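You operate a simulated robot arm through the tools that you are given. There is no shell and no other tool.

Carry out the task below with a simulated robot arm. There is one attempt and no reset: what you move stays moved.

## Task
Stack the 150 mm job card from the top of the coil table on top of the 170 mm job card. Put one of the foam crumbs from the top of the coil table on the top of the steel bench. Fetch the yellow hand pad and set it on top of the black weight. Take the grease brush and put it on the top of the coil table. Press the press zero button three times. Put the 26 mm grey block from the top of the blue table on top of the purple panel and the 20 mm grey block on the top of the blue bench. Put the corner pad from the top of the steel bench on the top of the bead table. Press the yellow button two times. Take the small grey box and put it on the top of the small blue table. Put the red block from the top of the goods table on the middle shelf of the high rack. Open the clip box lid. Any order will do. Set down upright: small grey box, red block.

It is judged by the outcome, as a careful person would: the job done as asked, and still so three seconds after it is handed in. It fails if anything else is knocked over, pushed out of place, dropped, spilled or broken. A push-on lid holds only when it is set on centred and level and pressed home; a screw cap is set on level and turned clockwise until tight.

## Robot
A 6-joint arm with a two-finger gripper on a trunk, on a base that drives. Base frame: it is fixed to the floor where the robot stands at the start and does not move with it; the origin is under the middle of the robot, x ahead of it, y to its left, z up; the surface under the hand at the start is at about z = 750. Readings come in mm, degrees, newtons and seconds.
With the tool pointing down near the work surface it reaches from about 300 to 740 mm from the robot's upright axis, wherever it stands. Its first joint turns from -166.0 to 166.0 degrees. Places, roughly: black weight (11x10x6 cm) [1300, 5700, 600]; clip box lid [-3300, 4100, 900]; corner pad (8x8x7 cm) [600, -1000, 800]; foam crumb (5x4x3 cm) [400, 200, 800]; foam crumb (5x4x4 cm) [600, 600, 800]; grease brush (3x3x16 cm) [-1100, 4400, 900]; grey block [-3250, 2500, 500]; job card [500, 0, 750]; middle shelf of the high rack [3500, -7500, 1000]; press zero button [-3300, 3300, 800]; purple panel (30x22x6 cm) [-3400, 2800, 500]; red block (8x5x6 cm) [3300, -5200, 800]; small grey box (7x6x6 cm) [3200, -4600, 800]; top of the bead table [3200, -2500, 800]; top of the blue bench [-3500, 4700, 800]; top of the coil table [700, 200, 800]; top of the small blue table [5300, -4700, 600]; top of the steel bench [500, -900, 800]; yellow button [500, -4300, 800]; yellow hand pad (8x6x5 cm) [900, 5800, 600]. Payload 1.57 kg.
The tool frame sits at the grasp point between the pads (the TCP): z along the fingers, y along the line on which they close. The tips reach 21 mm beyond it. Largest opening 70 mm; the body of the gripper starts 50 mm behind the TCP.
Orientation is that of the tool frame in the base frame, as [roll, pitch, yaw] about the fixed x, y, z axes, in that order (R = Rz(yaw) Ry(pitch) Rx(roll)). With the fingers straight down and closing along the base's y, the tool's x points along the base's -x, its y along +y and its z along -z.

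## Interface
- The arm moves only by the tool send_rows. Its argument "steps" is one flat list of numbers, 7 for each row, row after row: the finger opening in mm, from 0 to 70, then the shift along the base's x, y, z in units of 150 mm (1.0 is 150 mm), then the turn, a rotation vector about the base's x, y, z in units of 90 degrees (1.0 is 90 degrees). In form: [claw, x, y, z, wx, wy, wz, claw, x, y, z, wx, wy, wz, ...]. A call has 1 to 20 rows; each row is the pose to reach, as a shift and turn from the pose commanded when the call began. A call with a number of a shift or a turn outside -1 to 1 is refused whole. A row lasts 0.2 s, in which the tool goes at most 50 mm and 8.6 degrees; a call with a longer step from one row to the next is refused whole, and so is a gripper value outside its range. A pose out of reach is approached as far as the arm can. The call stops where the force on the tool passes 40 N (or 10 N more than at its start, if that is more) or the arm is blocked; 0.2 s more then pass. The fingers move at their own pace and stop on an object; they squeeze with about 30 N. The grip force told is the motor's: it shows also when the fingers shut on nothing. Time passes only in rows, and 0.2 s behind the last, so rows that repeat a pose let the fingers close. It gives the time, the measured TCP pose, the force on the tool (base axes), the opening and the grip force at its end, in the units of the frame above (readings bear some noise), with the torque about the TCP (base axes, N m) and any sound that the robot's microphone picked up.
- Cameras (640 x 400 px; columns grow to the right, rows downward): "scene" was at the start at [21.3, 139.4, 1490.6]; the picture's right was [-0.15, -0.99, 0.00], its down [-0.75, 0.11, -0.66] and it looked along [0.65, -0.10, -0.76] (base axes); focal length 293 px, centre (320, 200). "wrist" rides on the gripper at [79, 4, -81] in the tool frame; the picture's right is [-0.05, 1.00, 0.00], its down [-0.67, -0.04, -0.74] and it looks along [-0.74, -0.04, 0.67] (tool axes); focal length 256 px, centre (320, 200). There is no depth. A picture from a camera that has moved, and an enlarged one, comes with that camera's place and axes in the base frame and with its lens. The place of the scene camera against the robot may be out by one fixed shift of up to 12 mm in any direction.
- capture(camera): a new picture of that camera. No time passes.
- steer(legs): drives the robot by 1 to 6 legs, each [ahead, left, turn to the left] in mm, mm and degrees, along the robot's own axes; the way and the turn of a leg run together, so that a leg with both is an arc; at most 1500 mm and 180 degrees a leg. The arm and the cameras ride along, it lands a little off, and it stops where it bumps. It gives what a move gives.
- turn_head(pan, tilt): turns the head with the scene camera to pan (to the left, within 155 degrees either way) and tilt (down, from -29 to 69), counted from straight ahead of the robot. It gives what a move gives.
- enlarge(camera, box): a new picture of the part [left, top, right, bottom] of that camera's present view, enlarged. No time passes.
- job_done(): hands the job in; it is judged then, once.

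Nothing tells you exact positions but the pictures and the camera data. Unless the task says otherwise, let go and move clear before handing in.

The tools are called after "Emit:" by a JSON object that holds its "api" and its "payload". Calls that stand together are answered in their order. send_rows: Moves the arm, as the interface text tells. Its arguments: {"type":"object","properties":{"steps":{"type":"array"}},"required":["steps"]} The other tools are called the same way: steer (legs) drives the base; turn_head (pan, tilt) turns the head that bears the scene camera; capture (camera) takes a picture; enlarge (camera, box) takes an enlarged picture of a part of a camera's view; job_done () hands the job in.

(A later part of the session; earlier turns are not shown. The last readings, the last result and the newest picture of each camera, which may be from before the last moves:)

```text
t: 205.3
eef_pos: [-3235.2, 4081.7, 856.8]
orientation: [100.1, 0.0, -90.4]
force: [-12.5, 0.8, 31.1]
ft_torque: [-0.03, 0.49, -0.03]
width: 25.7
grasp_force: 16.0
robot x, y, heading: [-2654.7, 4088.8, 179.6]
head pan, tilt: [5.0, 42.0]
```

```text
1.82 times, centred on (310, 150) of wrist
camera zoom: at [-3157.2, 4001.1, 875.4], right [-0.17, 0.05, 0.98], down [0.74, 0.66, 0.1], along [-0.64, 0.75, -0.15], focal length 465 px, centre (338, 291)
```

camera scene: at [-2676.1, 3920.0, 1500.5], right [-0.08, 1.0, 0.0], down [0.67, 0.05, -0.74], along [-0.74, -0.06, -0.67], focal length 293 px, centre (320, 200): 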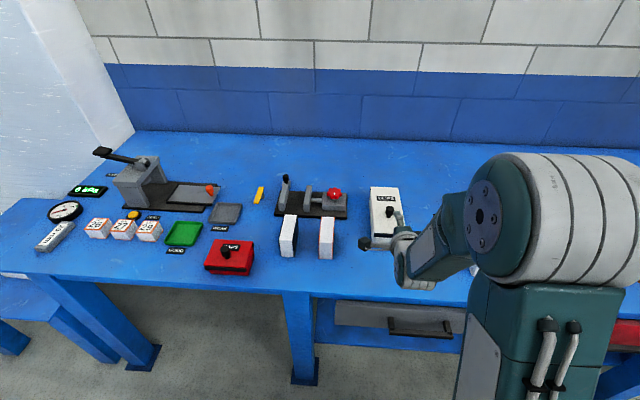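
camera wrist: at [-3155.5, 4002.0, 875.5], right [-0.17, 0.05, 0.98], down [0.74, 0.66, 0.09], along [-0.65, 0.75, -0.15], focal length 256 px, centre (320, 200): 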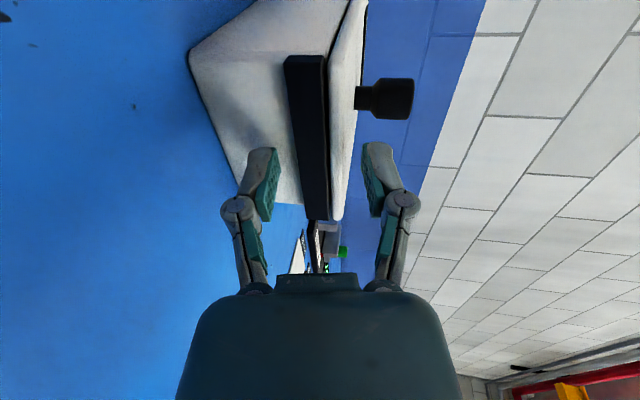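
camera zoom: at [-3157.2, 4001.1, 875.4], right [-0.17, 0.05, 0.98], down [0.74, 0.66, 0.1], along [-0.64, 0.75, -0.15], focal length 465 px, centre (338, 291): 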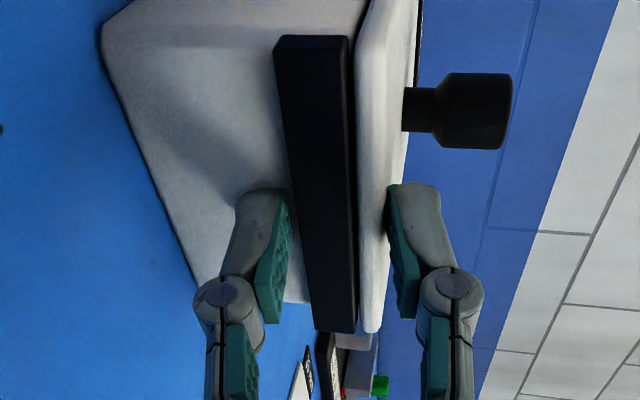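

Emit:
{"api": "send_rows", "payload": {"steps": [5, 0, 0, 0.015, 0, 0, 0, 5, 0, 0, 0.03, 0, 0, 0, 5, 0, 0, 0.03, 0, 0, 0, 5, 0, 0, 0.03, 0, 0, 0]}}

Emit:
{"api": "enlarge", "payload": {"camera": "wrist", "box": [180, 40, 440, 260]}}

```text
t: 206.3
eef_pos: [-3233.6, 4080.6, 859.5]
orientation: [100.4, 0.2, -90.4]
force: [-7.6, -0.4, 23.4]
ft_torque: [-0.02, 0.4, 0.02]
width: 20.9
grasp_force: 11.4
robot x, y, heading: [-2651.4, 4086.8, 179.6]
head pan, tilt: [5.0, 42.0]
```

```text
1.82 times, centred on (310, 150) of wrist
camera zoom: at [-3156.4, 4001.2, 878.4], right [-0.18, 0.05, 0.98], down [0.74, 0.66, 0.1], along [-0.64, 0.75, -0.16], focal length 465 px, centre (338, 291)
```

zoom: 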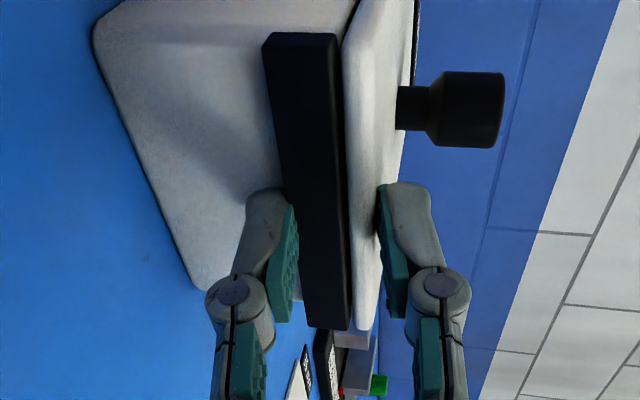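

Emit:
{"api": "send_rows", "payload": {"steps": [5, 0, 0, 0.015, 0, 0, 0, 5, 0, 0, 0.03, 0, 0, 0, 5, 0, 0, 0.03, 0, 0, 0]}}

Emit:
{"api": "enlarge", "payload": {"camera": "wrist", "box": [180, 40, 440, 260]}}

```text
t: 207.2
eef_pos: [-3233.6, 4081.5, 862.1]
orientation: [100.6, 0.1, -90.5]
force: [-2.1, -1.0, 13.9]
ft_torque: [-0.06, 0.25, 0.0]
width: 14.9
grasp_force: 7.6
robot x, y, heading: [-2650.9, 4083.2, 179.3]
head pan, tilt: [5.0, 42.0]
```

```text
1.82 times, centred on (310, 150) of wrist
camera zoom: at [-3155.5, 4001.5, 881.9], right [-0.18, 0.05, 0.98], down [0.74, 0.66, 0.1], along [-0.64, 0.75, -0.16], focal length 465 px, centre (338, 291)
```

zoom: 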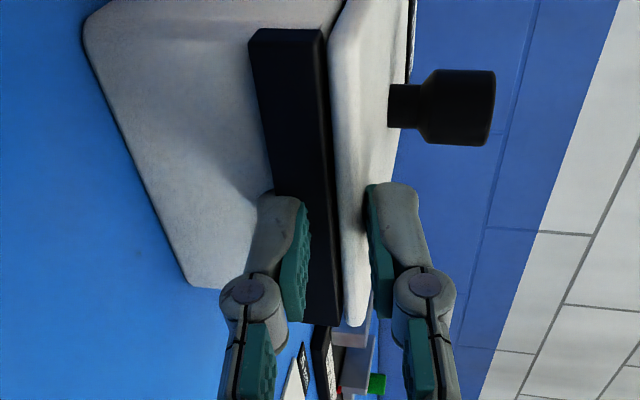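

Emit:
{"api": "enlarge", "payload": {"camera": "wrist", "box": [250, 110, 410, 230]}}

Emit:
{"api": "enlarge", "payload": {"camera": "scene", "box": [365, 190, 445, 260]}}

```text
3.33 times, centred on (330, 170) of wrist
camera zoom: at [-3155.5, 4001.5, 881.9], right [-0.18, 0.05, 0.98], down [0.74, 0.66, 0.1], along [-0.64, 0.75, -0.16], focal length 853 px, centre (287, 300)
```

zoom: 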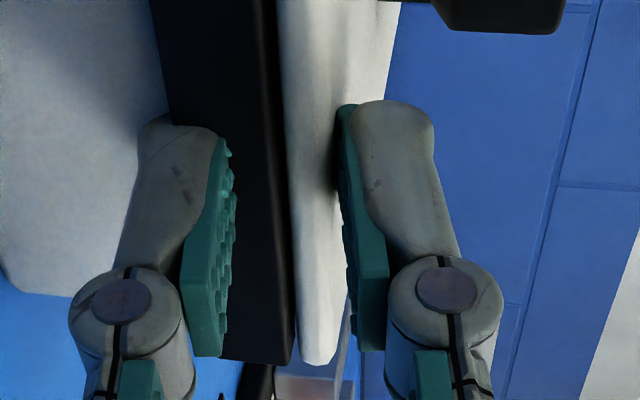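

```text
5.71 times, centred on (405, 225) of scene
camera zoom: at [-2675.2, 3920.0, 1500.6], right [-0.08, 1.0, 0.0], down [0.67, 0.05, -0.74], along [-0.74, -0.06, -0.67], focal length 1674 px, centre (-166, 57)
```

zoom: 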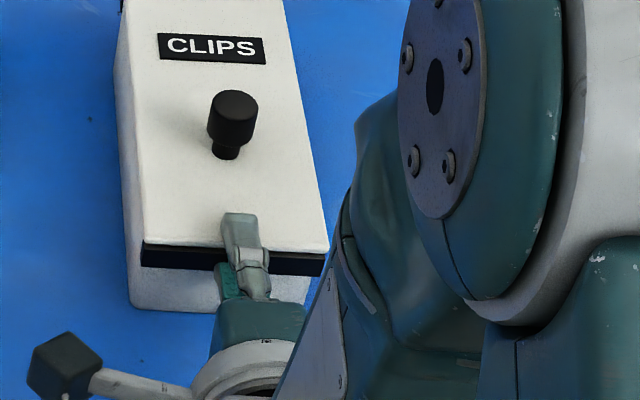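

The finger was just in front of the strip, not under it. I reopen, centre on the lip height (lid top is at z≈867), push in deeper and close again.

Emit:
{"api": "send_rows", "payload": {"steps": [30, 0, 0, 0, 0, 0, 0, 44, 0, 0, -0.02, 0, 0, 0, 44, -0.03, 0, -0.025, 0, 0, 0, 44, -0.05, 0, -0.025, 0, 0, 0, 44, -0.07, 0, -0.025, 0, 0, 0, 44, -0.07, 0, -0.025, 0, 0, 0]}}

Emit:
{"api": "send_rows", "payload": {"steps": [35, 0, 0, 0, 0, 0, 0, 30, 0, 0, 0, 0, 0, 0, 26, 0, 0, 0, 0, 0, 0, 26, 0, 0, 0, 0, 0, 0]}}

Emit:
{"api": "enlarge", "payload": {"camera": "wrist", "box": [200, 80, 440, 240]}}

```text
t: 208.6
eef_pos: [-3243.7, 4080.8, 858.1]
orientation: [100.8, 0.1, -90.4]
force: [12.0, 1.6, -2.5]
ft_torque: [0.07, -0.32, 0.04]
width: 51.8
grasp_force: 5.3
robot x, y, heading: [-2653.1, 4083.8, 179.5]
head pan, tilt: [5.0, 42.0]
```

```text
t: 209.6
eef_pos: [-3242.4, 4082.4, 855.8]
orientation: [100.9, 0.1, -90.4]
force: [33.8, 2.7, -9.2]
ft_torque: [0.15, -0.96, 0.11]
width: 47.3
grasp_force: 15.6
robot x, y, heading: [-2648.6, 4084.1, 179.3]
head pan, tilt: [5.0, 42.0]
```

```text
2.50 times, centred on (320, 160) of wrist
camera zoom: at [-3164.5, 4001.1, 876.8], right [-0.19, 0.05, 0.98], down [0.74, 0.66, 0.11], along [-0.64, 0.75, -0.16], focal length 640 px, centre (320, 300)
```

zoom: 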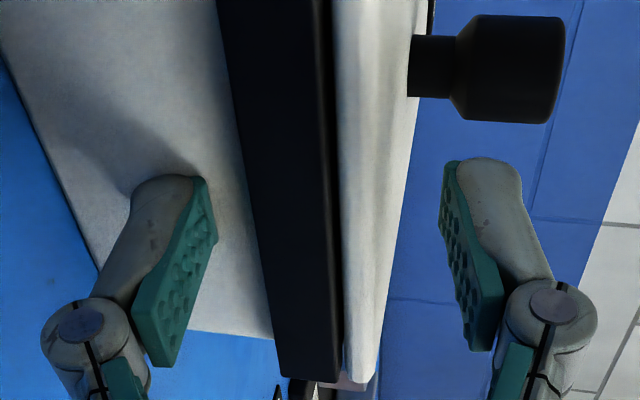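

Emit:
{"api": "send_rows", "payload": {"steps": [44, 0.02, 0, 0.01, 0, 0, 0, 36, 0.025, 0, 0.01, 0, 0, 0, 30, 0.03, 0, 0.01, 0, 0, 0, 26, 0.03, 0, 0.01, 0, 0, 0, 26, 0.03, 0, 0.01, 0, 0, 0]}}

Emit:
{"api": "enlarge", "payload": {"camera": "wrist", "box": [200, 80, 440, 240]}}

```text
t: 210.8
eef_pos: [-3238.7, 4080.8, 858.5]
orientation: [100.6, 0.1, -90.5]
force: [17.1, -1.3, -13.6]
ft_torque: [0.09, -0.6, 0.14]
width: 40.9
grasp_force: 11.2
robot x, y, heading: [-2652.4, 4086.7, 179.3]
head pan, tilt: [5.0, 42.0]
```

```text
2.50 times, centred on (320, 160) of wrist
camera zoom: at [-3161.7, 4001.2, 878.9], right [-0.19, 0.05, 0.98], down [0.74, 0.66, 0.1], along [-0.64, 0.75, -0.16], focal length 640 px, centre (320, 300)
```

zoom: 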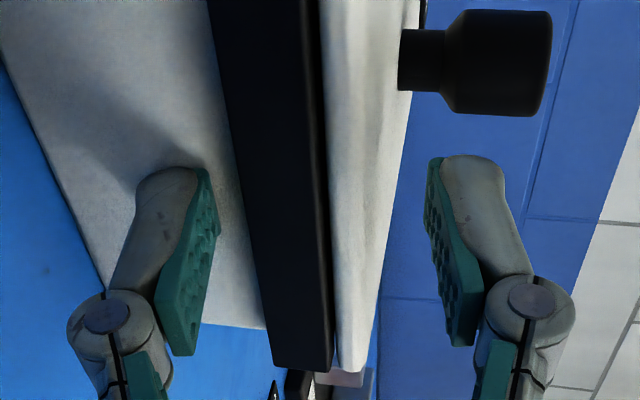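

Emit:
{"api": "send_rows", "payload": {"steps": [26, 0.01, 0, 0, 0, 0, 0, 26, 0.02, 0, 0, 0, 0, 0, 26, 0.02, 0, 0, 0, 0, 0]}}

Emit:
{"api": "enlarge", "payload": {"camera": "wrist", "box": [200, 80, 440, 240]}}

```text
t: 211.6
eef_pos: [-3237.8, 4081.8, 859.6]
orientation: [100.5, 0.1, -90.3]
force: [8.3, -1.2, -7.5]
ft_torque: [0.03, -0.33, 0.1]
width: 33.6
grasp_force: 5.2
robot x, y, heading: [-2655.4, 4088.6, 179.5]
head pan, tilt: [5.0, 42.0]
```

```text
2.50 times, centred on (320, 160) of wrist
camera zoom: at [-3159.7, 4001.3, 879.6], right [-0.18, 0.05, 0.98], down [0.74, 0.66, 0.1], along [-0.64, 0.75, -0.16], focal length 640 px, centre (320, 300)
```

zoom: 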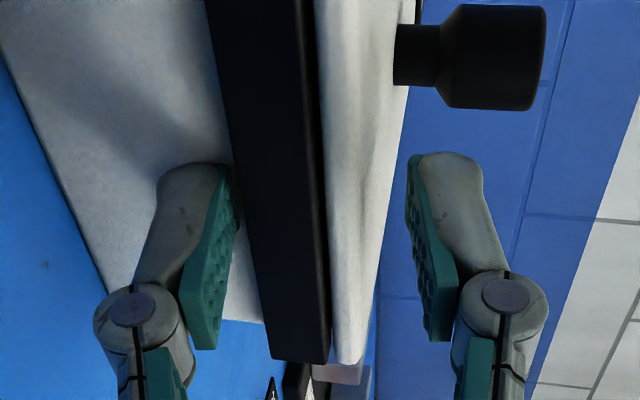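

Emit:
{"api": "send_rows", "payload": {"steps": [24, 0.005, 0, 0, 0, 0, 0, 18, 0.01, 0, 0, 0, 0, 0, 12, 0.01, 0, 0, 0, 0, 0, 8, 0.01, 0, 0, 0, 0, 0]}}

Emit:
{"api": "enlarge", "payload": {"camera": "wrist", "box": [200, 80, 440, 240]}}

```text
t: 212.6
eef_pos: [-3235.8, 4080.2, 859.3]
orientation: [100.6, 0.1, -90.5]
force: [15.2, -0.9, -6.7]
ft_torque: [0.09, -0.3, 0.15]
width: 19.6
grasp_force: 8.3
robot x, y, heading: [-2652.9, 4086.6, 179.6]
head pan, tilt: [5.0, 42.0]
```

```text
2.50 times, centred on (320, 160) of wrist
camera zoom: at [-3157.4, 4001.7, 879.5], right [-0.18, 0.05, 0.98], down [0.74, 0.66, 0.1], along [-0.64, 0.75, -0.16], focal length 640 px, centre (320, 300)
```

zoom: 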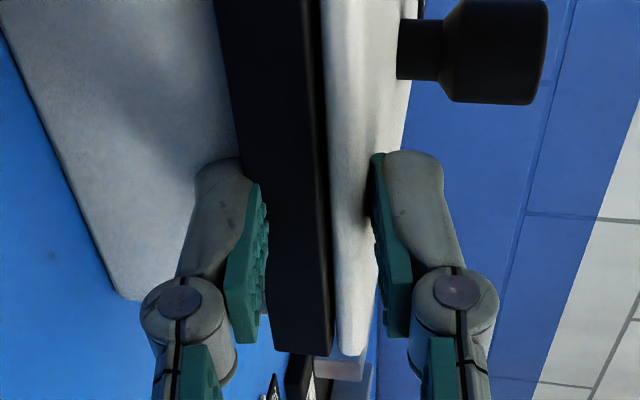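

Emit:
{"api": "send_rows", "payload": {"steps": [0, 0, 0, 0, 0, 0, 0, 0, 0, 0, 0.02, 0, -0.009, 0, 0, 0, 0, 0.04, 0, -0.017, 0, 0, 0, 0, 0.06, 0, -0.025, 0, 0, -0.002, 0, 0.08, 0, -0.034, 0, 0, -0.003, 0, 0.104, 0, -0.044, 0]}}

Emit:
{"api": "enlarge", "payload": {"camera": "wrist", "box": [200, 80, 440, 240]}}

Emit:
{"api": "enlarge", "payload": {"camera": "scene", "box": [365, 170, 445, 260]}}

```text
t: 213.8
eef_pos: [-3234.0, 4080.9, 866.1]
orientation: [104.8, 0.1, -90.5]
force: [-15.3, -0.3, -16.8]
ft_torque: [-0.18, -0.07, -0.05]
width: 8.5
grasp_force: 31.7
robot x, y, heading: [-2652.9, 4083.6, 179.5]
head pan, tilt: [5.0, 42.0]
stopped in row 6: the force on the tool passed its limit at 45 N (the readings are from after the stop); the commanded pose is now the measured one
```

```text
2.50 times, centred on (320, 160) of wrist
camera zoom: at [-3157.4, 4001.3, 892.1], right [-0.25, 0.05, 0.97], down [0.73, 0.66, 0.16], along [-0.63, 0.75, -0.21], focal length 640 px, centre (320, 300)
```

zoom: 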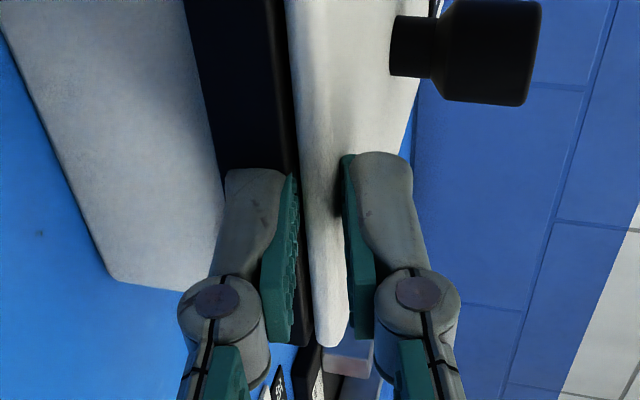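

```text
4.44 times, centred on (405, 215) of scene
camera zoom: at [-2678.9, 3920.1, 1500.4], right [-0.08, 1.0, 0.0], down [0.67, 0.05, -0.74], along [-0.74, -0.06, -0.67], focal length 1302 px, centre (-58, 133)
```

zoom: 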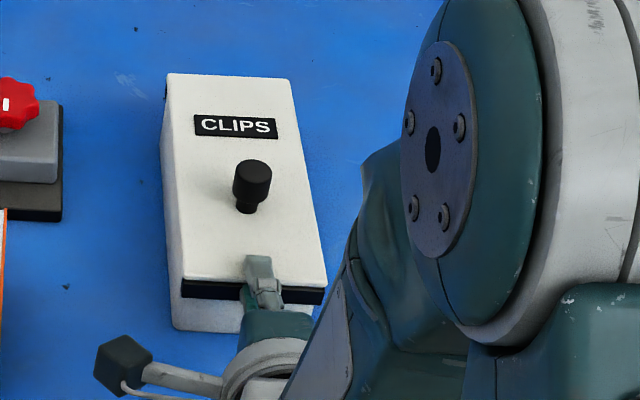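

Emit:
{"api": "send_rows", "payload": {"steps": [0, 0, 0, 0, 0, 0, 0, 0, 0, 0, 0.01, 0, 0, 0, 0, 0, 0, 0.02, 0, 0, 0, 0, 0, 0, 0.03, 0, 0, 0, 0, 0, 0, 0.04, 0, 0, 0, 0, 0, 0, 0.05, 0, 0, 0]}}

Emit:
{"api": "enlarge", "payload": {"camera": "wrist", "box": [200, 80, 440, 240]}}

```text
t: 214.6
eef_pos: [-3227.4, 4081.0, 871.3]
orientation: [105.0, 0.3, -90.4]
force: [10.9, 0.2, 5.2]
ft_torque: [0.02, 0.07, 0.09]
width: 0.0
grasp_force: 28.2
robot x, y, heading: [-2649.1, 4088.5, 179.2]
head pan, tilt: [5.0, 42.0]
stopped in row 4: the force on the tool passed its limit at 42 N (the readings are from after the stop); the commanded pose is now the measured one
```

```text
2.50 times, centred on (320, 160) of wrist
camera zoom: at [-3150.9, 4001.3, 895.8], right [-0.26, 0.05, 0.96], down [0.73, 0.66, 0.16], along [-0.63, 0.75, -0.21], focal length 640 px, centre (320, 300)
```

zoom: 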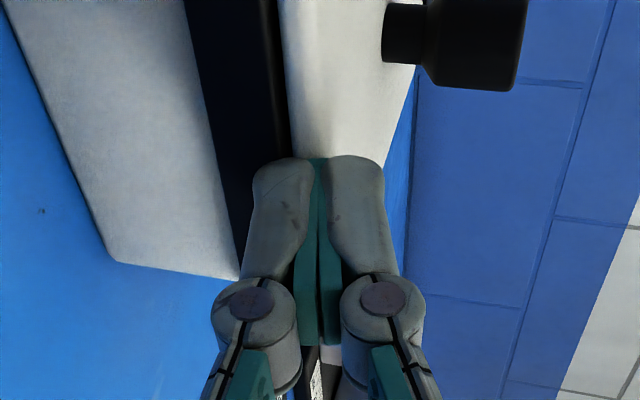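

The lid edge slips out at about 40 N without any movement, so I need to understand the mechanism. I move the wrist camera to look at the rear-left corner of the box.

Emit:
{"api": "send_rows", "payload": {"steps": [0, 0.1, 0, 0.2, 0, 0, 0, 0, 0.1, -0.1, 0.4, 0, 0, 0, 0, -0.1, -0.2, 0.6, 0, 0, 0, 0, -0.3, -0.3, 0.7, 0, 0, 0, 0, -0.5, -0.4, 0.7, 0, 0, 0, 0, -0.7, -0.4, 0.7, 0, 0, 0, 0, -0.7, -0.4, 0.7, 0, 0, 0]}}

Emit:
{"api": "capture", "payload": {"camera": "wrist"}}

Emit:
{"api": "enlarge", "payload": {"camera": "scene", "box": [365, 170, 445, 260]}}

```text
t: 216.2
eef_pos: [-3335.0, 4021.7, 975.1]
orientation: [105.1, 0.1, -90.5]
force: [0.5, 0.7, 0.3]
ft_torque: [0.0, 0.04, -0.02]
width: 0.1
grasp_force: 28.6
robot x, y, heading: [-2655.3, 4086.2, 179.4]
head pan, tilt: [5.0, 42.0]
```

```text
taken
camera wrist: at [-3258.7, 3940.8, 1000.4], right [-0.26, 0.05, 0.96], down [0.73, 0.66, 0.16], along [-0.63, 0.75, -0.21], focal length 256 px, centre (320, 200)
```

wrist: 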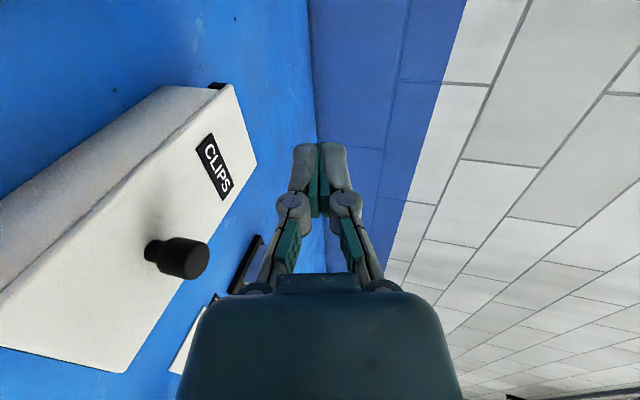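

```text
4.44 times, centred on (405, 215) of scene
camera zoom: at [-2676.3, 3919.7, 1500.4], right [-0.08, 1.0, 0.0], down [0.67, 0.05, -0.74], along [-0.74, -0.06, -0.67], focal length 1302 px, centre (-58, 133)
```

zoom: 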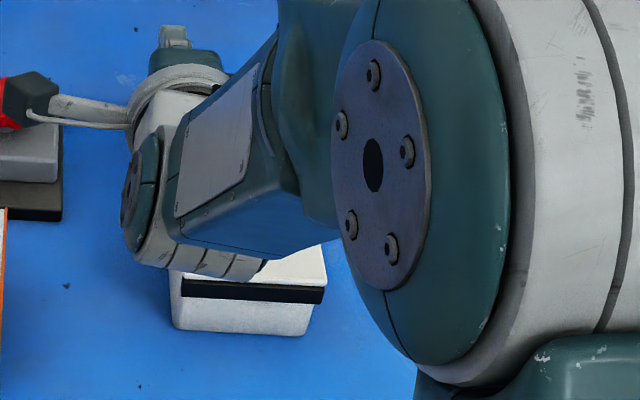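

Emit:
{"api": "enlarge", "payload": {"camera": "wrist", "box": [150, 60, 270, 200]}}

Emit:
{"api": "enlarge", "payload": {"camera": "wrist", "box": [0, 140, 240, 390]}}

```text
2.86 times, centred on (210, 130) of wrist
camera zoom: at [-3258.7, 3940.8, 1000.4], right [-0.26, 0.05, 0.96], down [0.73, 0.66, 0.16], along [-0.63, 0.75, -0.21], focal length 731 px, centre (634, 400)
```

zoom: 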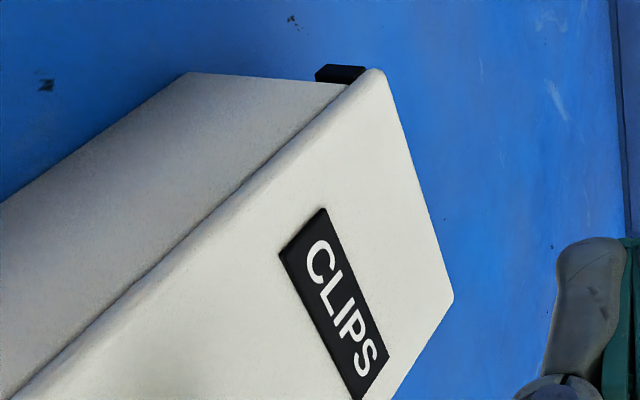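

```text
1.60 times, centred on (120, 265) of wrist
camera zoom: at [-3258.7, 3940.8, 1000.4], right [-0.26, 0.05, 0.96], down [0.73, 0.66, 0.16], along [-0.63, 0.75, -0.21], focal length 410 px, centre (640, 96)
```

zoom: 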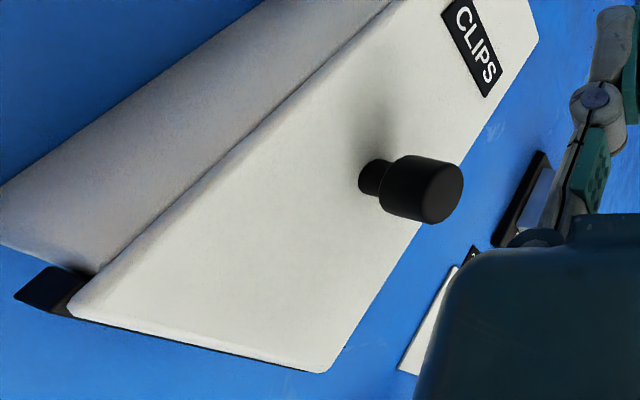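

The box has black rails at front and back under the lid, which means the lid slides sideways (along y) — that explains why it neither lifted nor slid in x. I return the tool to vertical to grip the knob and push along y.

Emit:
{"api": "send_rows", "payload": {"steps": [0, 0, 0.04, 0.01, 0, -0.083, 0, 0, 0.02, 0.08, 0.02, 0, -0.167, 0, 0, 0.04, 0.12, 0.03, 0, -0.25, 0, 0, 0.06, 0.16, 0.04, 0, -0.333, 0, 0, 0.08, 0.2, 0.05, 0, -0.417, 0, 0, 0.1, 0.24, 0.06, 0, -0.5, 0, 0, 0.12, 0.28, 0.06, 0, -0.583, 0, 0, 0.13, 0.32, 0.06, 0, -0.667, 0, 0, 0.13, 0.36, 0.06, 0, -0.75, 0, 0, 0.13, 0.4, 0.06, 0, -0.833, 0, 0, 0.13, 0.4, 0.06, 0, -0.833, 0]}}

Emit:
{"api": "send_rows", "payload": {"steps": [0, 0, 0, 0, 0, 0, 0.09, 0, 0, 0, 0, 0, 0, 0.18, 0, 0, 0, 0, 0, 0, 0.27, 0, 0, 0, 0, 0, 0, 0.36, 0, 0, 0, 0, 0, 0, 0.45, 0, 0, 0, 0, 0, 0, 0.54, 0, 0, 0, 0, 0, 0, 0.63, 0, 0, 0, 0, 0, 0, 0.72, 0, 0, 0, 0, 0, 0, 0.81, 0, 0, 0, 0, 0, 0, 0.9, 0, 0, 0, 0, 0, 0, 0.98, 0, 0, 0, 0, 0, 0, 1.0]}}

Emit:
{"api": "capture", "payload": {"camera": "wrist"}}

Emit:
{"api": "capture", "payload": {"camera": "scene"}}

```text
t: 218.6
eef_pos: [-3284.3, 4081.2, 955.3]
orientation: [176.5, 14.0, -90.4]
force: [-0.2, 1.2, -0.9]
ft_torque: [-0.01, -0.02, -0.01]
width: 0.0
grasp_force: 28.6
out of reach, approached as far as the arm can: row 4, 5, 6, 7, 8, 9, 10, 11
robot x, y, heading: [-2650.5, 4084.2, 179.1]
head pan, tilt: [5.0, 42.0]
```

```text
t: 221.2
eef_pos: [-3251.3, 4045.3, 916.4]
orientation: [-174.7, 19.0, -4.7]
force: [-0.2, 0.0, 0.3]
ft_torque: [0.0, 0.02, 0.01]
width: 0.3
grasp_force: 28.8
out of reach, approached as far as the arm can: row 3, 4, 5, 6, 7, 8, 9, 10, 11, 12
robot x, y, heading: [-2650.5, 4088.4, 179.4]
head pan, tilt: [5.0, 42.0]
```

```text
taken
camera wrist: at [-3151.1, 4025.9, 967.0], right [-0.16, -0.98, -0.07], down [-0.39, 0.0, 0.92], along [-0.91, 0.17, -0.38], focal length 256 px, centre (320, 200)
```

wrist: 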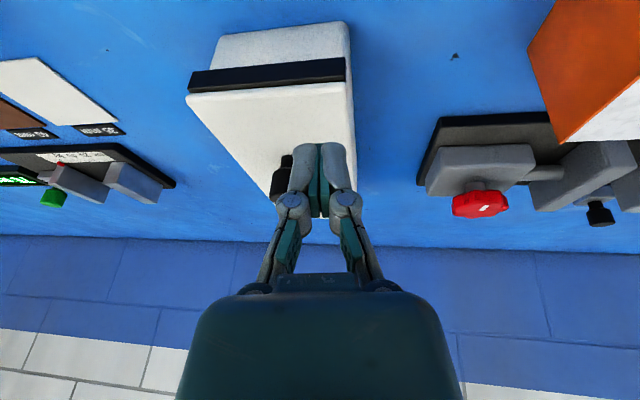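

```text
taken
camera scene: at [-2676.2, 3919.8, 1500.4], right [-0.08, 1.0, 0.0], down [0.67, 0.05, -0.74], along [-0.74, -0.06, -0.67], focal length 293 px, centre (320, 200)
```

scene: 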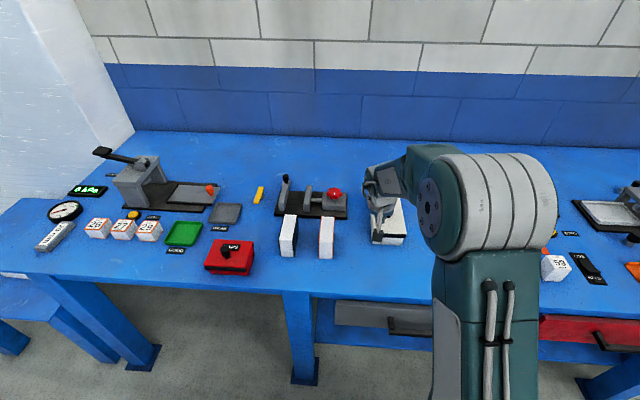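

Emit:
{"api": "send_rows", "payload": {"steps": [0, 0.1, 0.05, 0.2, 0, -0.05, 0, 0, 0.2, 0.1, 0.4, 0, -0.1, 0, 0, 0.4, 0.15, 0.6, 0, -0.15, 0, 0, 0.6, 0.2, 0.8, 0, -0.2, 0, 0, 0.6, 0.24, 0.8, 0, -0.211, 0]}}

Emit:
{"api": "capture", "payload": {"camera": "scene"}}

```text
t: 222.4
eef_pos: [-3153.4, 4086.9, 1018.2]
orientation: [-166.0, 2.4, -4.0]
force: [-0.7, -1.0, 0.3]
ft_torque: [-0.01, 0.05, -0.01]
width: 0.0
grasp_force: 29.1
out of reach, approached as far as the arm can: row 1, 2, 3, 4, 5
robot x, y, heading: [-2652.9, 4086.7, 179.3]
head pan, tilt: [5.0, 42.0]
```

```text
taken
camera scene: at [-2675.7, 3920.3, 1500.5], right [-0.08, 1.0, 0.0], down [0.67, 0.05, -0.74], along [-0.74, -0.06, -0.67], focal length 293 px, centre (320, 200)
```

scene: 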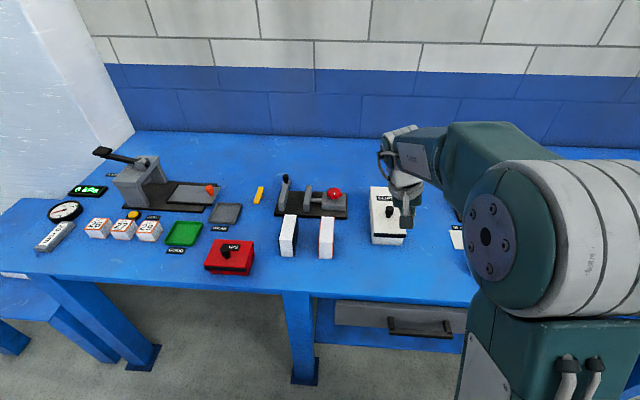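

Emit:
{"api": "send_rows", "payload": {"steps": [0, 0, 0, 0.05, -0.05, -0.01, 0.01, 0, 0, 0, 0.1, -0.1, -0.02, 0.03, 0, 0, 0, 0.1, -0.155, -0.027, 0.044, 0, 0, 0, 0.1, -0.155, -0.027, 0.044]}}

```text
t: 223.4
eef_pos: [-3153.8, 4086.1, 1017.9]
orientation: [-166.0, 2.5, -4.1]
force: [-0.3, -0.1, 0.0]
ft_torque: [-0.02, 0.0, -0.02]
width: 0.0
grasp_force: 28.5
out of reach, approached as far as the arm can: row 1, 2, 3, 4
robot x, y, heading: [-2654.2, 4086.3, 179.4]
head pan, tilt: [5.0, 42.0]
```

Emit:
{"api": "send_rows", "payload": {"steps": [0, 0, 0, 0.1, 0, 0, 0, 0, 0, 0, 0.2, 0, 0, 0]}}

Emit:
{"api": "send_rows", "payload": {"steps": [0, 0, 0, 0, 0, 0, -0.08, 0, 0, 0, 0, 0, 0, -0.16, 0, 0, 0, 0, 0, 0, -0.24]}}

```text
t: 224.0
eef_pos: [-3152.4, 4085.6, 1045.0]
orientation: [-165.5, 2.7, -3.9]
force: [0.2, 0.4, -0.5]
ft_torque: [-0.02, -0.01, -0.02]
width: 0.1
grasp_force: 28.7
robot x, y, heading: [-2650.9, 4086.8, 179.2]
head pan, tilt: [5.0, 42.0]
```

```text
t: 224.8
eef_pos: [-3150.3, 4089.7, 1042.1]
orientation: [-164.4, 3.7, -25.3]
force: [1.0, 0.2, 0.2]
ft_torque: [0.0, 0.01, 0.0]
width: 0.2
grasp_force: 28.8
out of reach, approached as far as the arm can: row 2, 3
robot x, y, heading: [-2653.7, 4086.7, 179.5]
head pan, tilt: [5.0, 42.0]
```

Emit:
{"api": "send_rows", "payload": {"steps": [0, 0.2, 0, 0.05, 0, 0, 0, 0, 0.4, 0, 0.1, 0, 0, 0, 0, 0.6, 0, 0.15, 0, 0, 0]}}

Emit:
{"api": "send_rows", "payload": {"steps": [0, 0, 0, 0, -0.05, 0, 0, 0, 0, 0, 0, -0.1, 0, 0, 0, 0, 0, 0, -0.15, 0, 0]}}

Emit:
{"api": "capture", "payload": {"camera": "scene"}}

```text
t: 225.6
eef_pos: [-3060.6, 4094.3, 1060.8]
orientation: [-164.4, 3.7, -25.4]
force: [0.7, 0.4, 0.2]
ft_torque: [0.03, 0.0, -0.03]
width: 0.2
grasp_force: 28.6
out of reach, approached as far as the arm can: row 1, 2, 3
robot x, y, heading: [-2648.4, 4083.4, 179.5]
head pan, tilt: [5.0, 42.0]
```

```text
t: 226.4
eef_pos: [-3061.3, 4094.2, 1060.4]
orientation: [-164.3, 3.7, -25.4]
force: [0.0, -0.7, 0.6]
ft_torque: [0.01, -0.03, -0.01]
width: 0.0
grasp_force: 28.6
out of reach, approached as far as the arm can: row 1, 2, 3
robot x, y, heading: [-2655.7, 4080.5, 179.3]
head pan, tilt: [5.0, 42.0]
```

```text
taken
camera scene: at [-2675.4, 3920.1, 1500.5], right [-0.08, 1.0, 0.0], down [0.67, 0.05, -0.74], along [-0.74, -0.06, -0.67], focal length 293 px, centre (320, 200)
```

scene: 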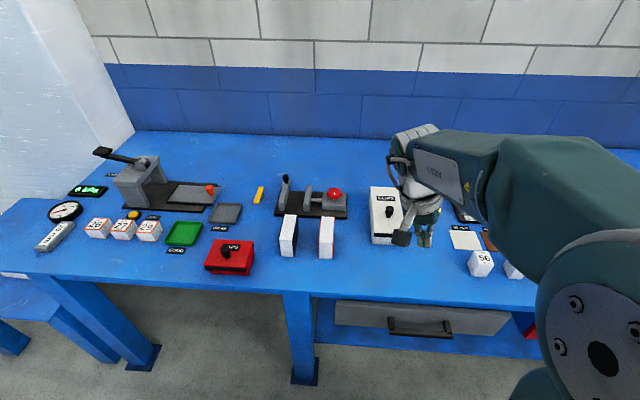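

Emit:
{"api": "send_rows", "payload": {"steps": [0, 0, 0, 0, 0.05, 0, 0, 0, 0, 0, 0, 0.1, 0, 0, 0, 0, 0, 0, 0.15, 0, 0]}}

Emit:
{"api": "send_rows", "payload": {"steps": [0, 0, 0, 0, 0, 0, -0.08, 0, 0, 0, 0, 0, 0, -0.16, 0, 0, 0, 0, 0, 0, -0.24, 0, 0, 0, 0, 0, 0, -0.32]}}

```text
t: 227.2
eef_pos: [-3060.7, 4095.0, 1060.1]
orientation: [-152.0, 9.5, -23.9]
force: [-0.8, 0.1, 0.2]
ft_torque: [0.0, -0.02, 0.05]
width: 0.1
grasp_force: 28.5
robot x, y, heading: [-2652.0, 4086.7, 179.4]
head pan, tilt: [5.0, 42.0]
```

```text
t: 228.2
eef_pos: [-3062.6, 4095.7, 1060.9]
orientation: [-152.1, 9.4, -52.9]
force: [0.2, -0.1, -0.1]
ft_torque: [-0.01, 0.01, 0.0]
width: 0.0
grasp_force: 29.0
robot x, y, heading: [-2650.7, 4087.7, 179.3]
head pan, tilt: [5.0, 42.0]
```

Emit:
{"api": "send_rows", "payload": {"steps": [0, 0, 0, 0, -0.066, 0.048, 0, 0, 0, 0, 0, -0.132, 0.096, 0, 0, 0, 0, 0, -0.199, 0.144, 0, 0, 0, 0, 0, -0.265, 0.192, 0]}}

```text
t: 229.2
eef_pos: [-3056.7, 4112.4, 1032.5]
orientation: [-171.3, 11.2, -53.8]
force: [-0.2, -0.4, -0.4]
ft_torque: [0.01, 0.0, -0.03]
width: 0.2
grasp_force: 29.0
out of reach, approached as far as the arm can: row 2, 3, 4
robot x, y, heading: [-2655.7, 4081.4, 179.6]
head pan, tilt: [5.0, 42.0]
```

The wrist joint is caught in an awkward branch (a joint at its limit). I unwind it by retracing the orientation path in reverse, well clear of everything.

Emit:
{"api": "send_rows", "payload": {"steps": [0, -0.1, -0.02, 0.05, 0, 0, -0.08, 0, -0.2, -0.05, 0.1, 0, 0, -0.16, 0, -0.3, -0.1, 0.1, 0, 0, -0.24, 0, -0.4, -0.15, 0.1, 0, 0, -0.32, 0, -0.5, -0.18, 0.1, 0, 0, -0.4]}}

Emit:
{"api": "send_rows", "payload": {"steps": [0, -0.05, 0, 0, 0, 0.083, 0, 0, -0.1, 0, 0, 0, 0.167, 0, 0, -0.1, 0, 0, 0, 0.25, 0, 0, -0.1, 0, 0, 0, 0.333, 0, 0, -0.1, 0, 0, 0, 0.417, 0, 0, -0.1, 0, 0, 0, 0.5, 0, 0, -0.1, 0, 0, 0, 0.583, 0, 0, -0.1, 0, 0, 0, 0.667, 0, 0, -0.1, 0, 0, 0, 0.75, 0, 0, -0.1, 0, 0, 0, 0.833, 0]}}

```text
t: 230.4
eef_pos: [-3129.0, 4104.2, 1036.6]
orientation: [-172.0, 16.1, -89.1]
force: [0.5, 0.2, 0.3]
ft_torque: [0.01, 0.03, -0.03]
width: 0.0
grasp_force: 28.5
out of reach, approached as far as the arm can: row 2, 3, 4, 5
robot x, y, heading: [-2651.3, 4088.1, 179.7]
head pan, tilt: [5.0, 42.0]
```

```text
t: 232.6
eef_pos: [-3144.7, 4104.5, 1038.2]
orientation: [112.2, 5.0, -105.3]
force: [0.1, 0.5, 0.0]
ft_torque: [-0.02, -0.01, -0.01]
width: 0.0
grasp_force: 28.7
robot x, y, heading: [-2653.4, 4086.0, 179.5]
head pan, tilt: [5.0, 42.0]
```

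Emit:
{"api": "send_rows", "payload": {"steps": [0, 0, -0.05, 0, 0, 0, 0.06, 0, 0, -0.1, 0, 0, 0, 0.13, 0, 0, -0.13, 0, 0, 0, 0.192, 0, 0, -0.13, 0, 0, 0, 0.192]}}

Emit:
{"api": "send_rows", "payload": {"steps": [0, 0, 0, 0, -0.084, 0, -0.034, 0, 0, 0, 0, -0.167, 0, -0.068, 0, 0, 0, 0, -0.25, 0, -0.102, 0, 0, 0, 0, -0.334, 0, -0.136, 0, 0, 0, 0, -0.417, 0, -0.17, 0, 0, 0, 0, -0.5, 0, -0.204, 0, 0, 0, 0, -0.584, 0, -0.238, 0, 0, 0, 0, -0.667, 0, -0.272, 0, 0, 0, 0, -0.75, 0, -0.306, 0, 0, 0, 0, -0.834, 0, -0.34]}}

```text
t: 233.6
eef_pos: [-3144.4, 4085.2, 1037.8]
orientation: [112.3, 4.9, -88.1]
force: [-0.2, 0.0, -0.8]
ft_torque: [0.02, 0.05, 0.03]
width: 0.0
grasp_force: 29.2
robot x, y, heading: [-2652.2, 4083.7, 179.6]
head pan, tilt: [5.0, 42.0]
```

```text
t: 235.8
eef_pos: [-3143.8, 4085.5, 1038.4]
orientation: [149.1, -63.7, -146.4]
force: [-0.5, 0.5, -0.4]
ft_torque: [-0.03, -0.03, 0.01]
width: 0.0
grasp_force: 28.0
robot x, y, heading: [-2654.4, 4084.0, 179.3]
head pan, tilt: [5.0, 42.0]
```

Emit:
{"api": "send_rows", "payload": {"steps": [0, 0, 0, 0, 0, -0.083, 0, 0, 0.03, 0, 0, 0, -0.167, 0, 0, 0.06, 0, 0, 0, -0.25, 0, 0, 0.09, 0, 0, 0, -0.333, 0, 0, 0.1, 0, 0, 0, -0.417, 0, 0, 0.1, 0, 0, 0, -0.5, 0, 0, 0.1, 0, 0, 0, -0.583, 0, 0, 0.1, 0, 0, 0, -0.667, 0, 0, 0.1, 0, 0, 0, -0.752, 0]}}

```text
t: 237.8
eef_pos: [-3129.6, 4084.9, 1037.4]
orientation: [179.9, 0.1, -165.7]
force: [-0.7, 0.4, 0.3]
ft_torque: [0.0, -0.02, -0.01]
width: 0.0
grasp_force: 29.1
robot x, y, heading: [-2652.5, 4083.7, 179.4]
head pan, tilt: [5.0, 42.0]
```

The wrist is vertical again. Now I turn it back to the normal yaw.

Emit:
{"api": "send_rows", "payload": {"steps": [0, 0, 0, 0, 0, 0, 0.09, 0, 0, 0, 0, 0, 0, 0.18, 0, 0, 0, 0, 0, 0, 0.27, 0, 0, 0, 0, 0, 0, 0.36, 0, 0, 0, 0, 0, 0, 0.45, 0, 0, 0, 0, 0, 0, 0.54, 0, 0, 0, 0, 0, 0, 0.63, 0, 0, 0, 0, 0, 0, 0.72, 0, 0, 0, 0, 0, 0, 0.81, 0, 0, 0, 0, 0, 0, 0.9]}}

Emit:
{"api": "send_rows", "payload": {"steps": [0, 0, 0, 0, 0, 0, 0.09, 0, 0, 0, 0, 0, 0, 0.18, 0, 0, 0, 0, 0, 0, 0.27, 0, 0, 0, 0, 0, 0, 0.36, 0, 0, 0, 0, 0, 0, 0.45, 0, 0, 0, 0, 0, 0, 0.54, 0, 0, 0, 0, 0, 0, 0.63, 0, 0, 0, 0, 0, 0, 0.72, 0, 0, 0, 0, 0, 0, 0.81, 0, 0, 0, 0, 0, 0, 0.9, 0, 0, 0, 0, 0, 0, 0.94]}}

Emit:
{"api": "steer", "payload": {"legs": [[110, 0, 0]]}}

Emit:
{"api": "capture", "payload": {"camera": "wrist"}}

```text
t: 240.0
eef_pos: [-3130.0, 4084.5, 1039.1]
orientation: [180.0, 0.0, -84.6]
force: [0.2, 0.3, 0.5]
ft_torque: [0.01, -0.02, 0.0]
width: 0.0
grasp_force: 28.5
robot x, y, heading: [-2655.9, 4087.1, 179.4]
head pan, tilt: [5.0, 42.0]
```

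```text
t: 242.4
eef_pos: [-3130.0, 4082.9, 1039.3]
orientation: [180.0, 0.0, 0.0]
force: [-0.8, -0.7, -0.3]
ft_torque: [-0.02, -0.03, 0.0]
width: 0.0
grasp_force: 28.6
robot x, y, heading: [-2652.8, 4085.3, 179.0]
head pan, tilt: [5.0, 42.0]
```

```text
t: 243.6
eef_pos: [-3240.3, 4086.0, 1039.4]
orientation: [179.9, -0.1, -0.2]
force: [0.6, -0.4, 0.1]
ft_torque: [-0.01, 0.0, -0.03]
width: 0.0
grasp_force: 28.7
robot x, y, heading: [-2763.8, 4086.1, 179.2]
head pan, tilt: [5.0, 42.0]
```

```text
taken
camera wrist: at [-3161.7, 4081.4, 1120.8], right [-0.05, -1.0, 0.0], down [-0.67, 0.04, 0.74], along [-0.74, 0.04, -0.67], focal length 256 px, centre (320, 200)
```

wrist: 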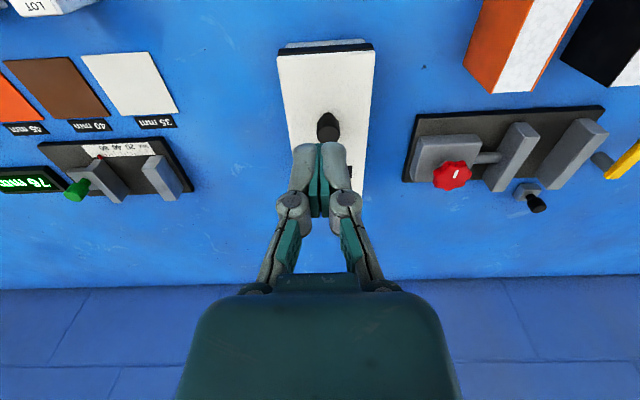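

Emit:
{"api": "send_rows", "payload": {"steps": [30, -0.2, 0, -0.2, 0, 0, 0, 60, -0.4, -0.01, -0.4, 0, 0, 0, 60, -0.5, -0.015, -0.6, 0, 0, 0, 60, -0.5, -0.015, -0.8, 0, 0, 0, 60, -0.5, -0.015, -0.95, 0, 0, 0]}}

Emit:
{"api": "send_rows", "payload": {"steps": [60, 0, 0, -0.06, 0, 0, 0, 60, 0, 0, -0.09, 0, 0, 0, 40, 0, 0, -0.09, 0, 0, 0, 20, 0, 0, -0.09, 0, 0, 0, 5, 0, 0, -0.09, 0, 0, 0, 5, 0, 0, -0.09, 0, 0, 0]}}

Emit:
{"api": "send_rows", "payload": {"steps": [5, 0, 0.02, 0, 0, 0, 0, 5, 0, 0.05, 0, 0, 0, 0, 5, 0, 0.08, 0, 0, 0, 0, 5, 0, 0.12, 0, 0, 0, 0]}}

Emit:
{"api": "capture", "payload": {"camera": "wrist"}}

Emit:
{"api": "enlarge", "payload": {"camera": "scene", "box": [350, 160, 490, 300]}}

```text
t: 244.8
eef_pos: [-3314.7, 4083.5, 897.8]
orientation: [180.0, 0.0, -0.2]
force: [0.8, -0.1, -0.4]
ft_torque: [0.03, 0.0, -0.03]
width: 60.0
grasp_force: 0.1
robot x, y, heading: [-2761.0, 4087.5, 179.7]
head pan, tilt: [5.0, 42.0]
```

```text
t: 246.4
eef_pos: [-3315.7, 4082.3, 886.6]
orientation: [179.9, 0.3, -0.1]
force: [8.9, 0.3, 10.9]
ft_torque: [-0.01, 0.12, -0.03]
width: 23.9
grasp_force: 32.1
robot x, y, heading: [-2760.7, 4086.1, 179.5]
head pan, tilt: [5.0, 42.0]
stopped in row 6: the force on the tool passed its limit at 41 N (the readings are from after the stop); the commanded pose is now the measured one
```

```text
t: 247.4
eef_pos: [-3316.3, 4102.7, 887.1]
orientation: [180.0, 0.3, -0.2]
force: [17.1, 0.3, 26.4]
ft_torque: [0.03, -1.14, -0.01]
width: 23.5
grasp_force: 32.0
robot x, y, heading: [-2760.8, 4089.9, 179.8]
head pan, tilt: [5.0, 42.0]
```

```text
taken
camera wrist: at [-3236.3, 4097.8, 967.7], right [-0.06, -1.0, 0.0], down [-0.66, 0.04, 0.75], along [-0.75, 0.04, -0.66], focal length 256 px, centre (320, 200)
```

wrist: 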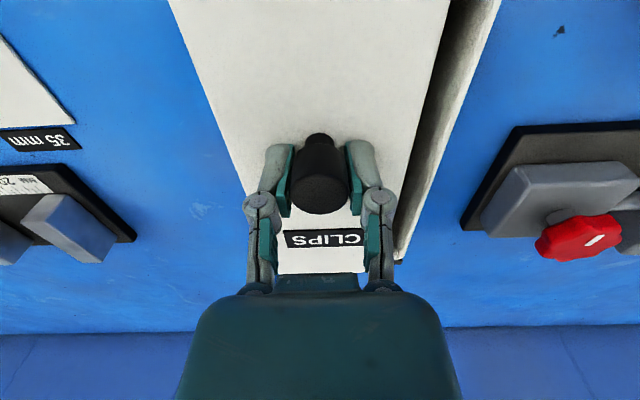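

```text
2.86 times, centred on (420, 230) of scene
camera zoom: at [-2784.2, 3921.5, 1500.6], right [-0.08, 1.0, 0.0], down [0.67, 0.05, -0.74], along [-0.74, -0.06, -0.67], focal length 837 px, centre (34, 114)
```

zoom: 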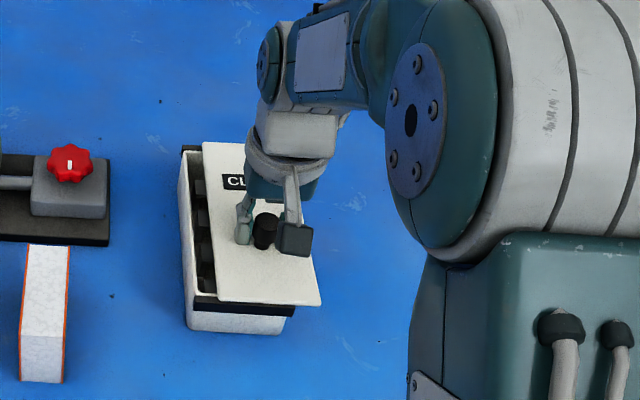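

The lid slides: it has moved 20 mm towards +y and the box is opening. I continue sliding it.

Emit:
{"api": "send_rows", "payload": {"steps": [5, 0, 0.03, 0.015, 0, 0, 0, 5, 0, 0.09, 0.015, 0, 0, 0, 5, 0, 0.15, 0.015, 0, 0, 0, 5, 0, 0.21, 0.015, 0, 0, 0, 5, 0, 0.27, 0.015, 0, 0, 0, 5, 0, 0.32, 0.015, 0, 0, 0, 5, 0, 0.32, 0.015, 0, 0, 0]}}

Emit:
{"api": "enlarge", "payload": {"camera": "scene", "box": [350, 160, 490, 300]}}

```text
t: 249.0
eef_pos: [-3317.1, 4151.2, 886.9]
orientation: [180.0, 0.2, -0.1]
force: [18.9, -0.7, 7.5]
ft_torque: [0.04, -0.92, -0.04]
width: 24.0
grasp_force: 31.9
robot x, y, heading: [-2760.4, 4088.0, 179.4]
head pan, tilt: [5.0, 42.0]
```

```text
2.86 times, centred on (420, 230) of scene
camera zoom: at [-2785.3, 3921.7, 1500.6], right [-0.08, 1.0, 0.0], down [0.67, 0.05, -0.74], along [-0.74, -0.06, -0.67], focal length 837 px, centre (34, 114)
```

zoom: 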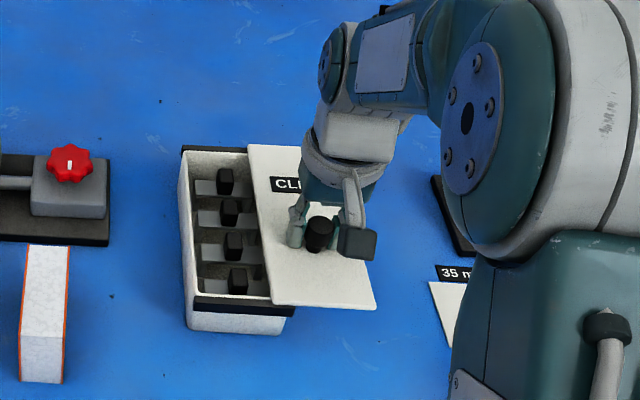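

Emit:
{"api": "send_rows", "payload": {"steps": [5, 0, 0.03, 0, 0, 0, 0, 5, 0, 0.06, 0, 0, 0, 0, 5, 0, 0.09, 0, 0, 0, 0, 5, 0, 0.11, 0, 0, 0, 0, 5, 0, 0.11, 0, 0, 0, 0]}}

Emit:
{"api": "enlarge", "payload": {"camera": "scene", "box": [350, 160, 490, 300]}}

```text
t: 250.2
eef_pos: [-3316.1, 4165.9, 887.1]
orientation: [-180.0, 0.0, -0.1]
force: [17.5, -0.4, -14.0]
ft_torque: [0.03, 0.04, 0.0]
width: 24.1
grasp_force: 31.6
robot x, y, heading: [-2764.2, 4084.6, 179.3]
head pan, tilt: [5.0, 42.0]
```

```text
2.86 times, centred on (420, 230) of scene
camera zoom: at [-2786.7, 3922.0, 1500.5], right [-0.08, 1.0, 0.0], down [0.67, 0.05, -0.74], along [-0.74, -0.06, -0.67], focal length 837 px, centre (34, 114)
```

zoom: 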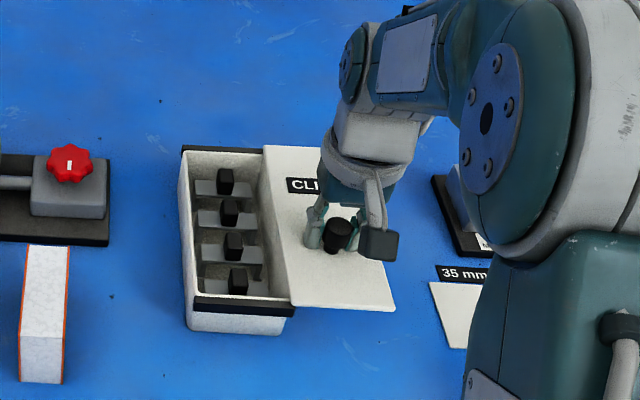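

Emit:
{"api": "send_rows", "payload": {"steps": [5, 0, 0.02, 0, 0, 0, 0, 5, 0, 0.04, 0, 0, 0, 0, 5, 0, 0.04, 0, 0, 0, 0]}}

Emit:
{"api": "enlarge", "payload": {"camera": "scene", "box": [370, 180, 470, 280]}}

```text
t: 251.0
eef_pos: [-3315.7, 4171.6, 886.8]
orientation: [180.0, 0.2, -0.1]
force: [11.2, -0.7, -23.9]
ft_torque: [0.0, -0.15, -0.04]
width: 23.7
grasp_force: 31.5
robot x, y, heading: [-2762.0, 4087.2, 179.2]
head pan, tilt: [5.0, 42.0]
```

```text
4.00 times, centred on (420, 230) of scene
camera zoom: at [-2788.1, 3922.2, 1500.4], right [-0.08, 1.0, 0.0], down [0.67, 0.05, -0.74], along [-0.74, -0.06, -0.67], focal length 1172 px, centre (-80, 80)
```

zoom: 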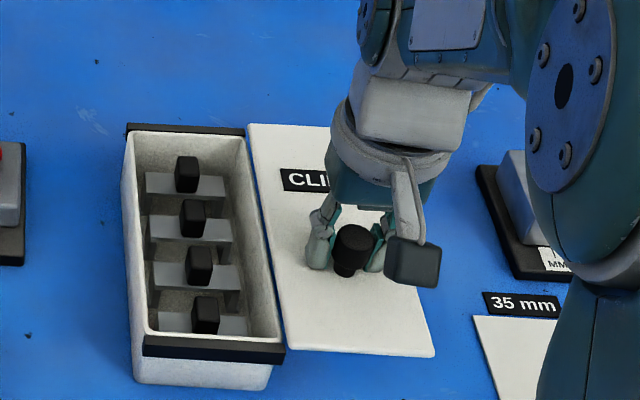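

Emit:
{"api": "send_rows", "payload": {"steps": [5, 0, -0.02, -0.005, 0, 0, 0, 5, 0, -0.04, -0.01, 0, 0, 0, 5, 0, -0.04, -0.01, 0, 0, 0]}}

Emit:
{"api": "send_rows", "payload": {"steps": [26, 0, 0, 0, 0, 0, 0, 30, 0, 0, 0, 0, 0, 0, 36, 0, 0, 0, 0, 0, 0, 45, 0, 0, 0, 0, 0, 0]}}

Emit:
{"api": "enlarge", "payload": {"camera": "scene", "box": [370, 180, 470, 280]}}

```text
t: 251.8
eef_pos: [-3316.7, 4166.0, 886.7]
orientation: [-179.9, 0.3, 0.0]
force: [21.6, 0.4, 1.7]
ft_torque: [0.04, -0.72, -0.01]
width: 23.8
grasp_force: 32.0
robot x, y, heading: [-2761.2, 4083.3, 179.5]
head pan, tilt: [5.0, 42.0]
```

```text
t: 252.8
eef_pos: [-3318.0, 4165.8, 886.2]
orientation: [-180.0, 0.3, -0.1]
force: [0.1, -1.0, -1.2]
ft_torque: [-0.01, -0.03, -0.01]
width: 45.1
grasp_force: 0.0
robot x, y, heading: [-2761.7, 4087.2, 179.4]
head pan, tilt: [5.0, 42.0]
```

```text
4.00 times, centred on (420, 230) of scene
camera zoom: at [-2787.0, 3921.9, 1500.5], right [-0.08, 1.0, 0.0], down [0.67, 0.05, -0.74], along [-0.74, -0.06, -0.67], focal length 1172 px, centre (-80, 80)
```

zoom: 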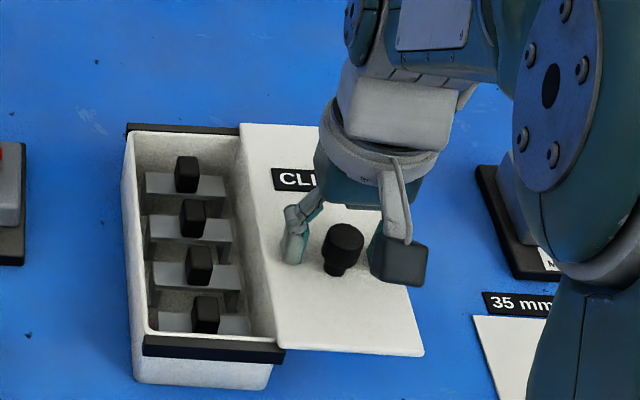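

The lid stays level when released, so it runs on a guide. I nudge it further to the end of its travel with the open finger.

Emit:
{"api": "send_rows", "payload": {"steps": [45, 0, 0.05, 0.015, 0, 0, 0, 45, 0, 0.08, 0.015, 0, 0, 0, 45, 0, 0.1, 0.015, 0, 0, 0, 45, 0, 0.12, 0.015, 0, 0, 0, 45, 0, 0.14, 0.015, 0, 0, 0, 45, 0, 0.16, 0.015, 0, 0, 0]}}

Emit:
{"api": "enlarge", "payload": {"camera": "scene", "box": [370, 180, 470, 280]}}

```text
t: 254.2
eef_pos: [-3316.2, 4189.8, 887.9]
orientation: [-180.0, 0.3, -0.1]
force: [-0.7, -1.8, -0.4]
ft_torque: [-0.06, 0.01, -0.02]
width: 46.2
grasp_force: 0.7
robot x, y, heading: [-2763.6, 4091.3, 179.5]
head pan, tilt: [5.0, 42.0]
```

```text
4.00 times, centred on (420, 230) of scene
camera zoom: at [-2786.9, 3921.8, 1500.5], right [-0.08, 1.0, 0.0], down [0.67, 0.05, -0.74], along [-0.74, -0.06, -0.67], focal length 1172 px, centre (-80, 80)
```

zoom: 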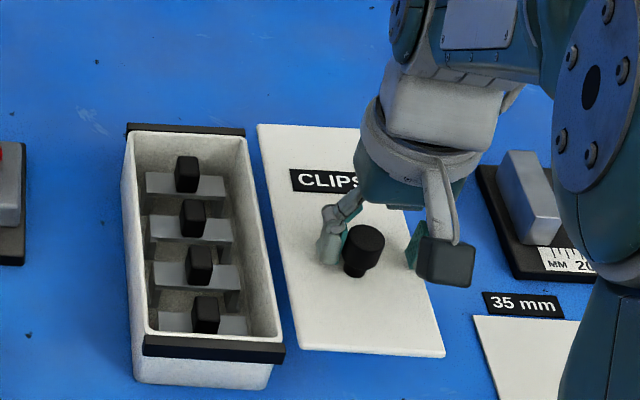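

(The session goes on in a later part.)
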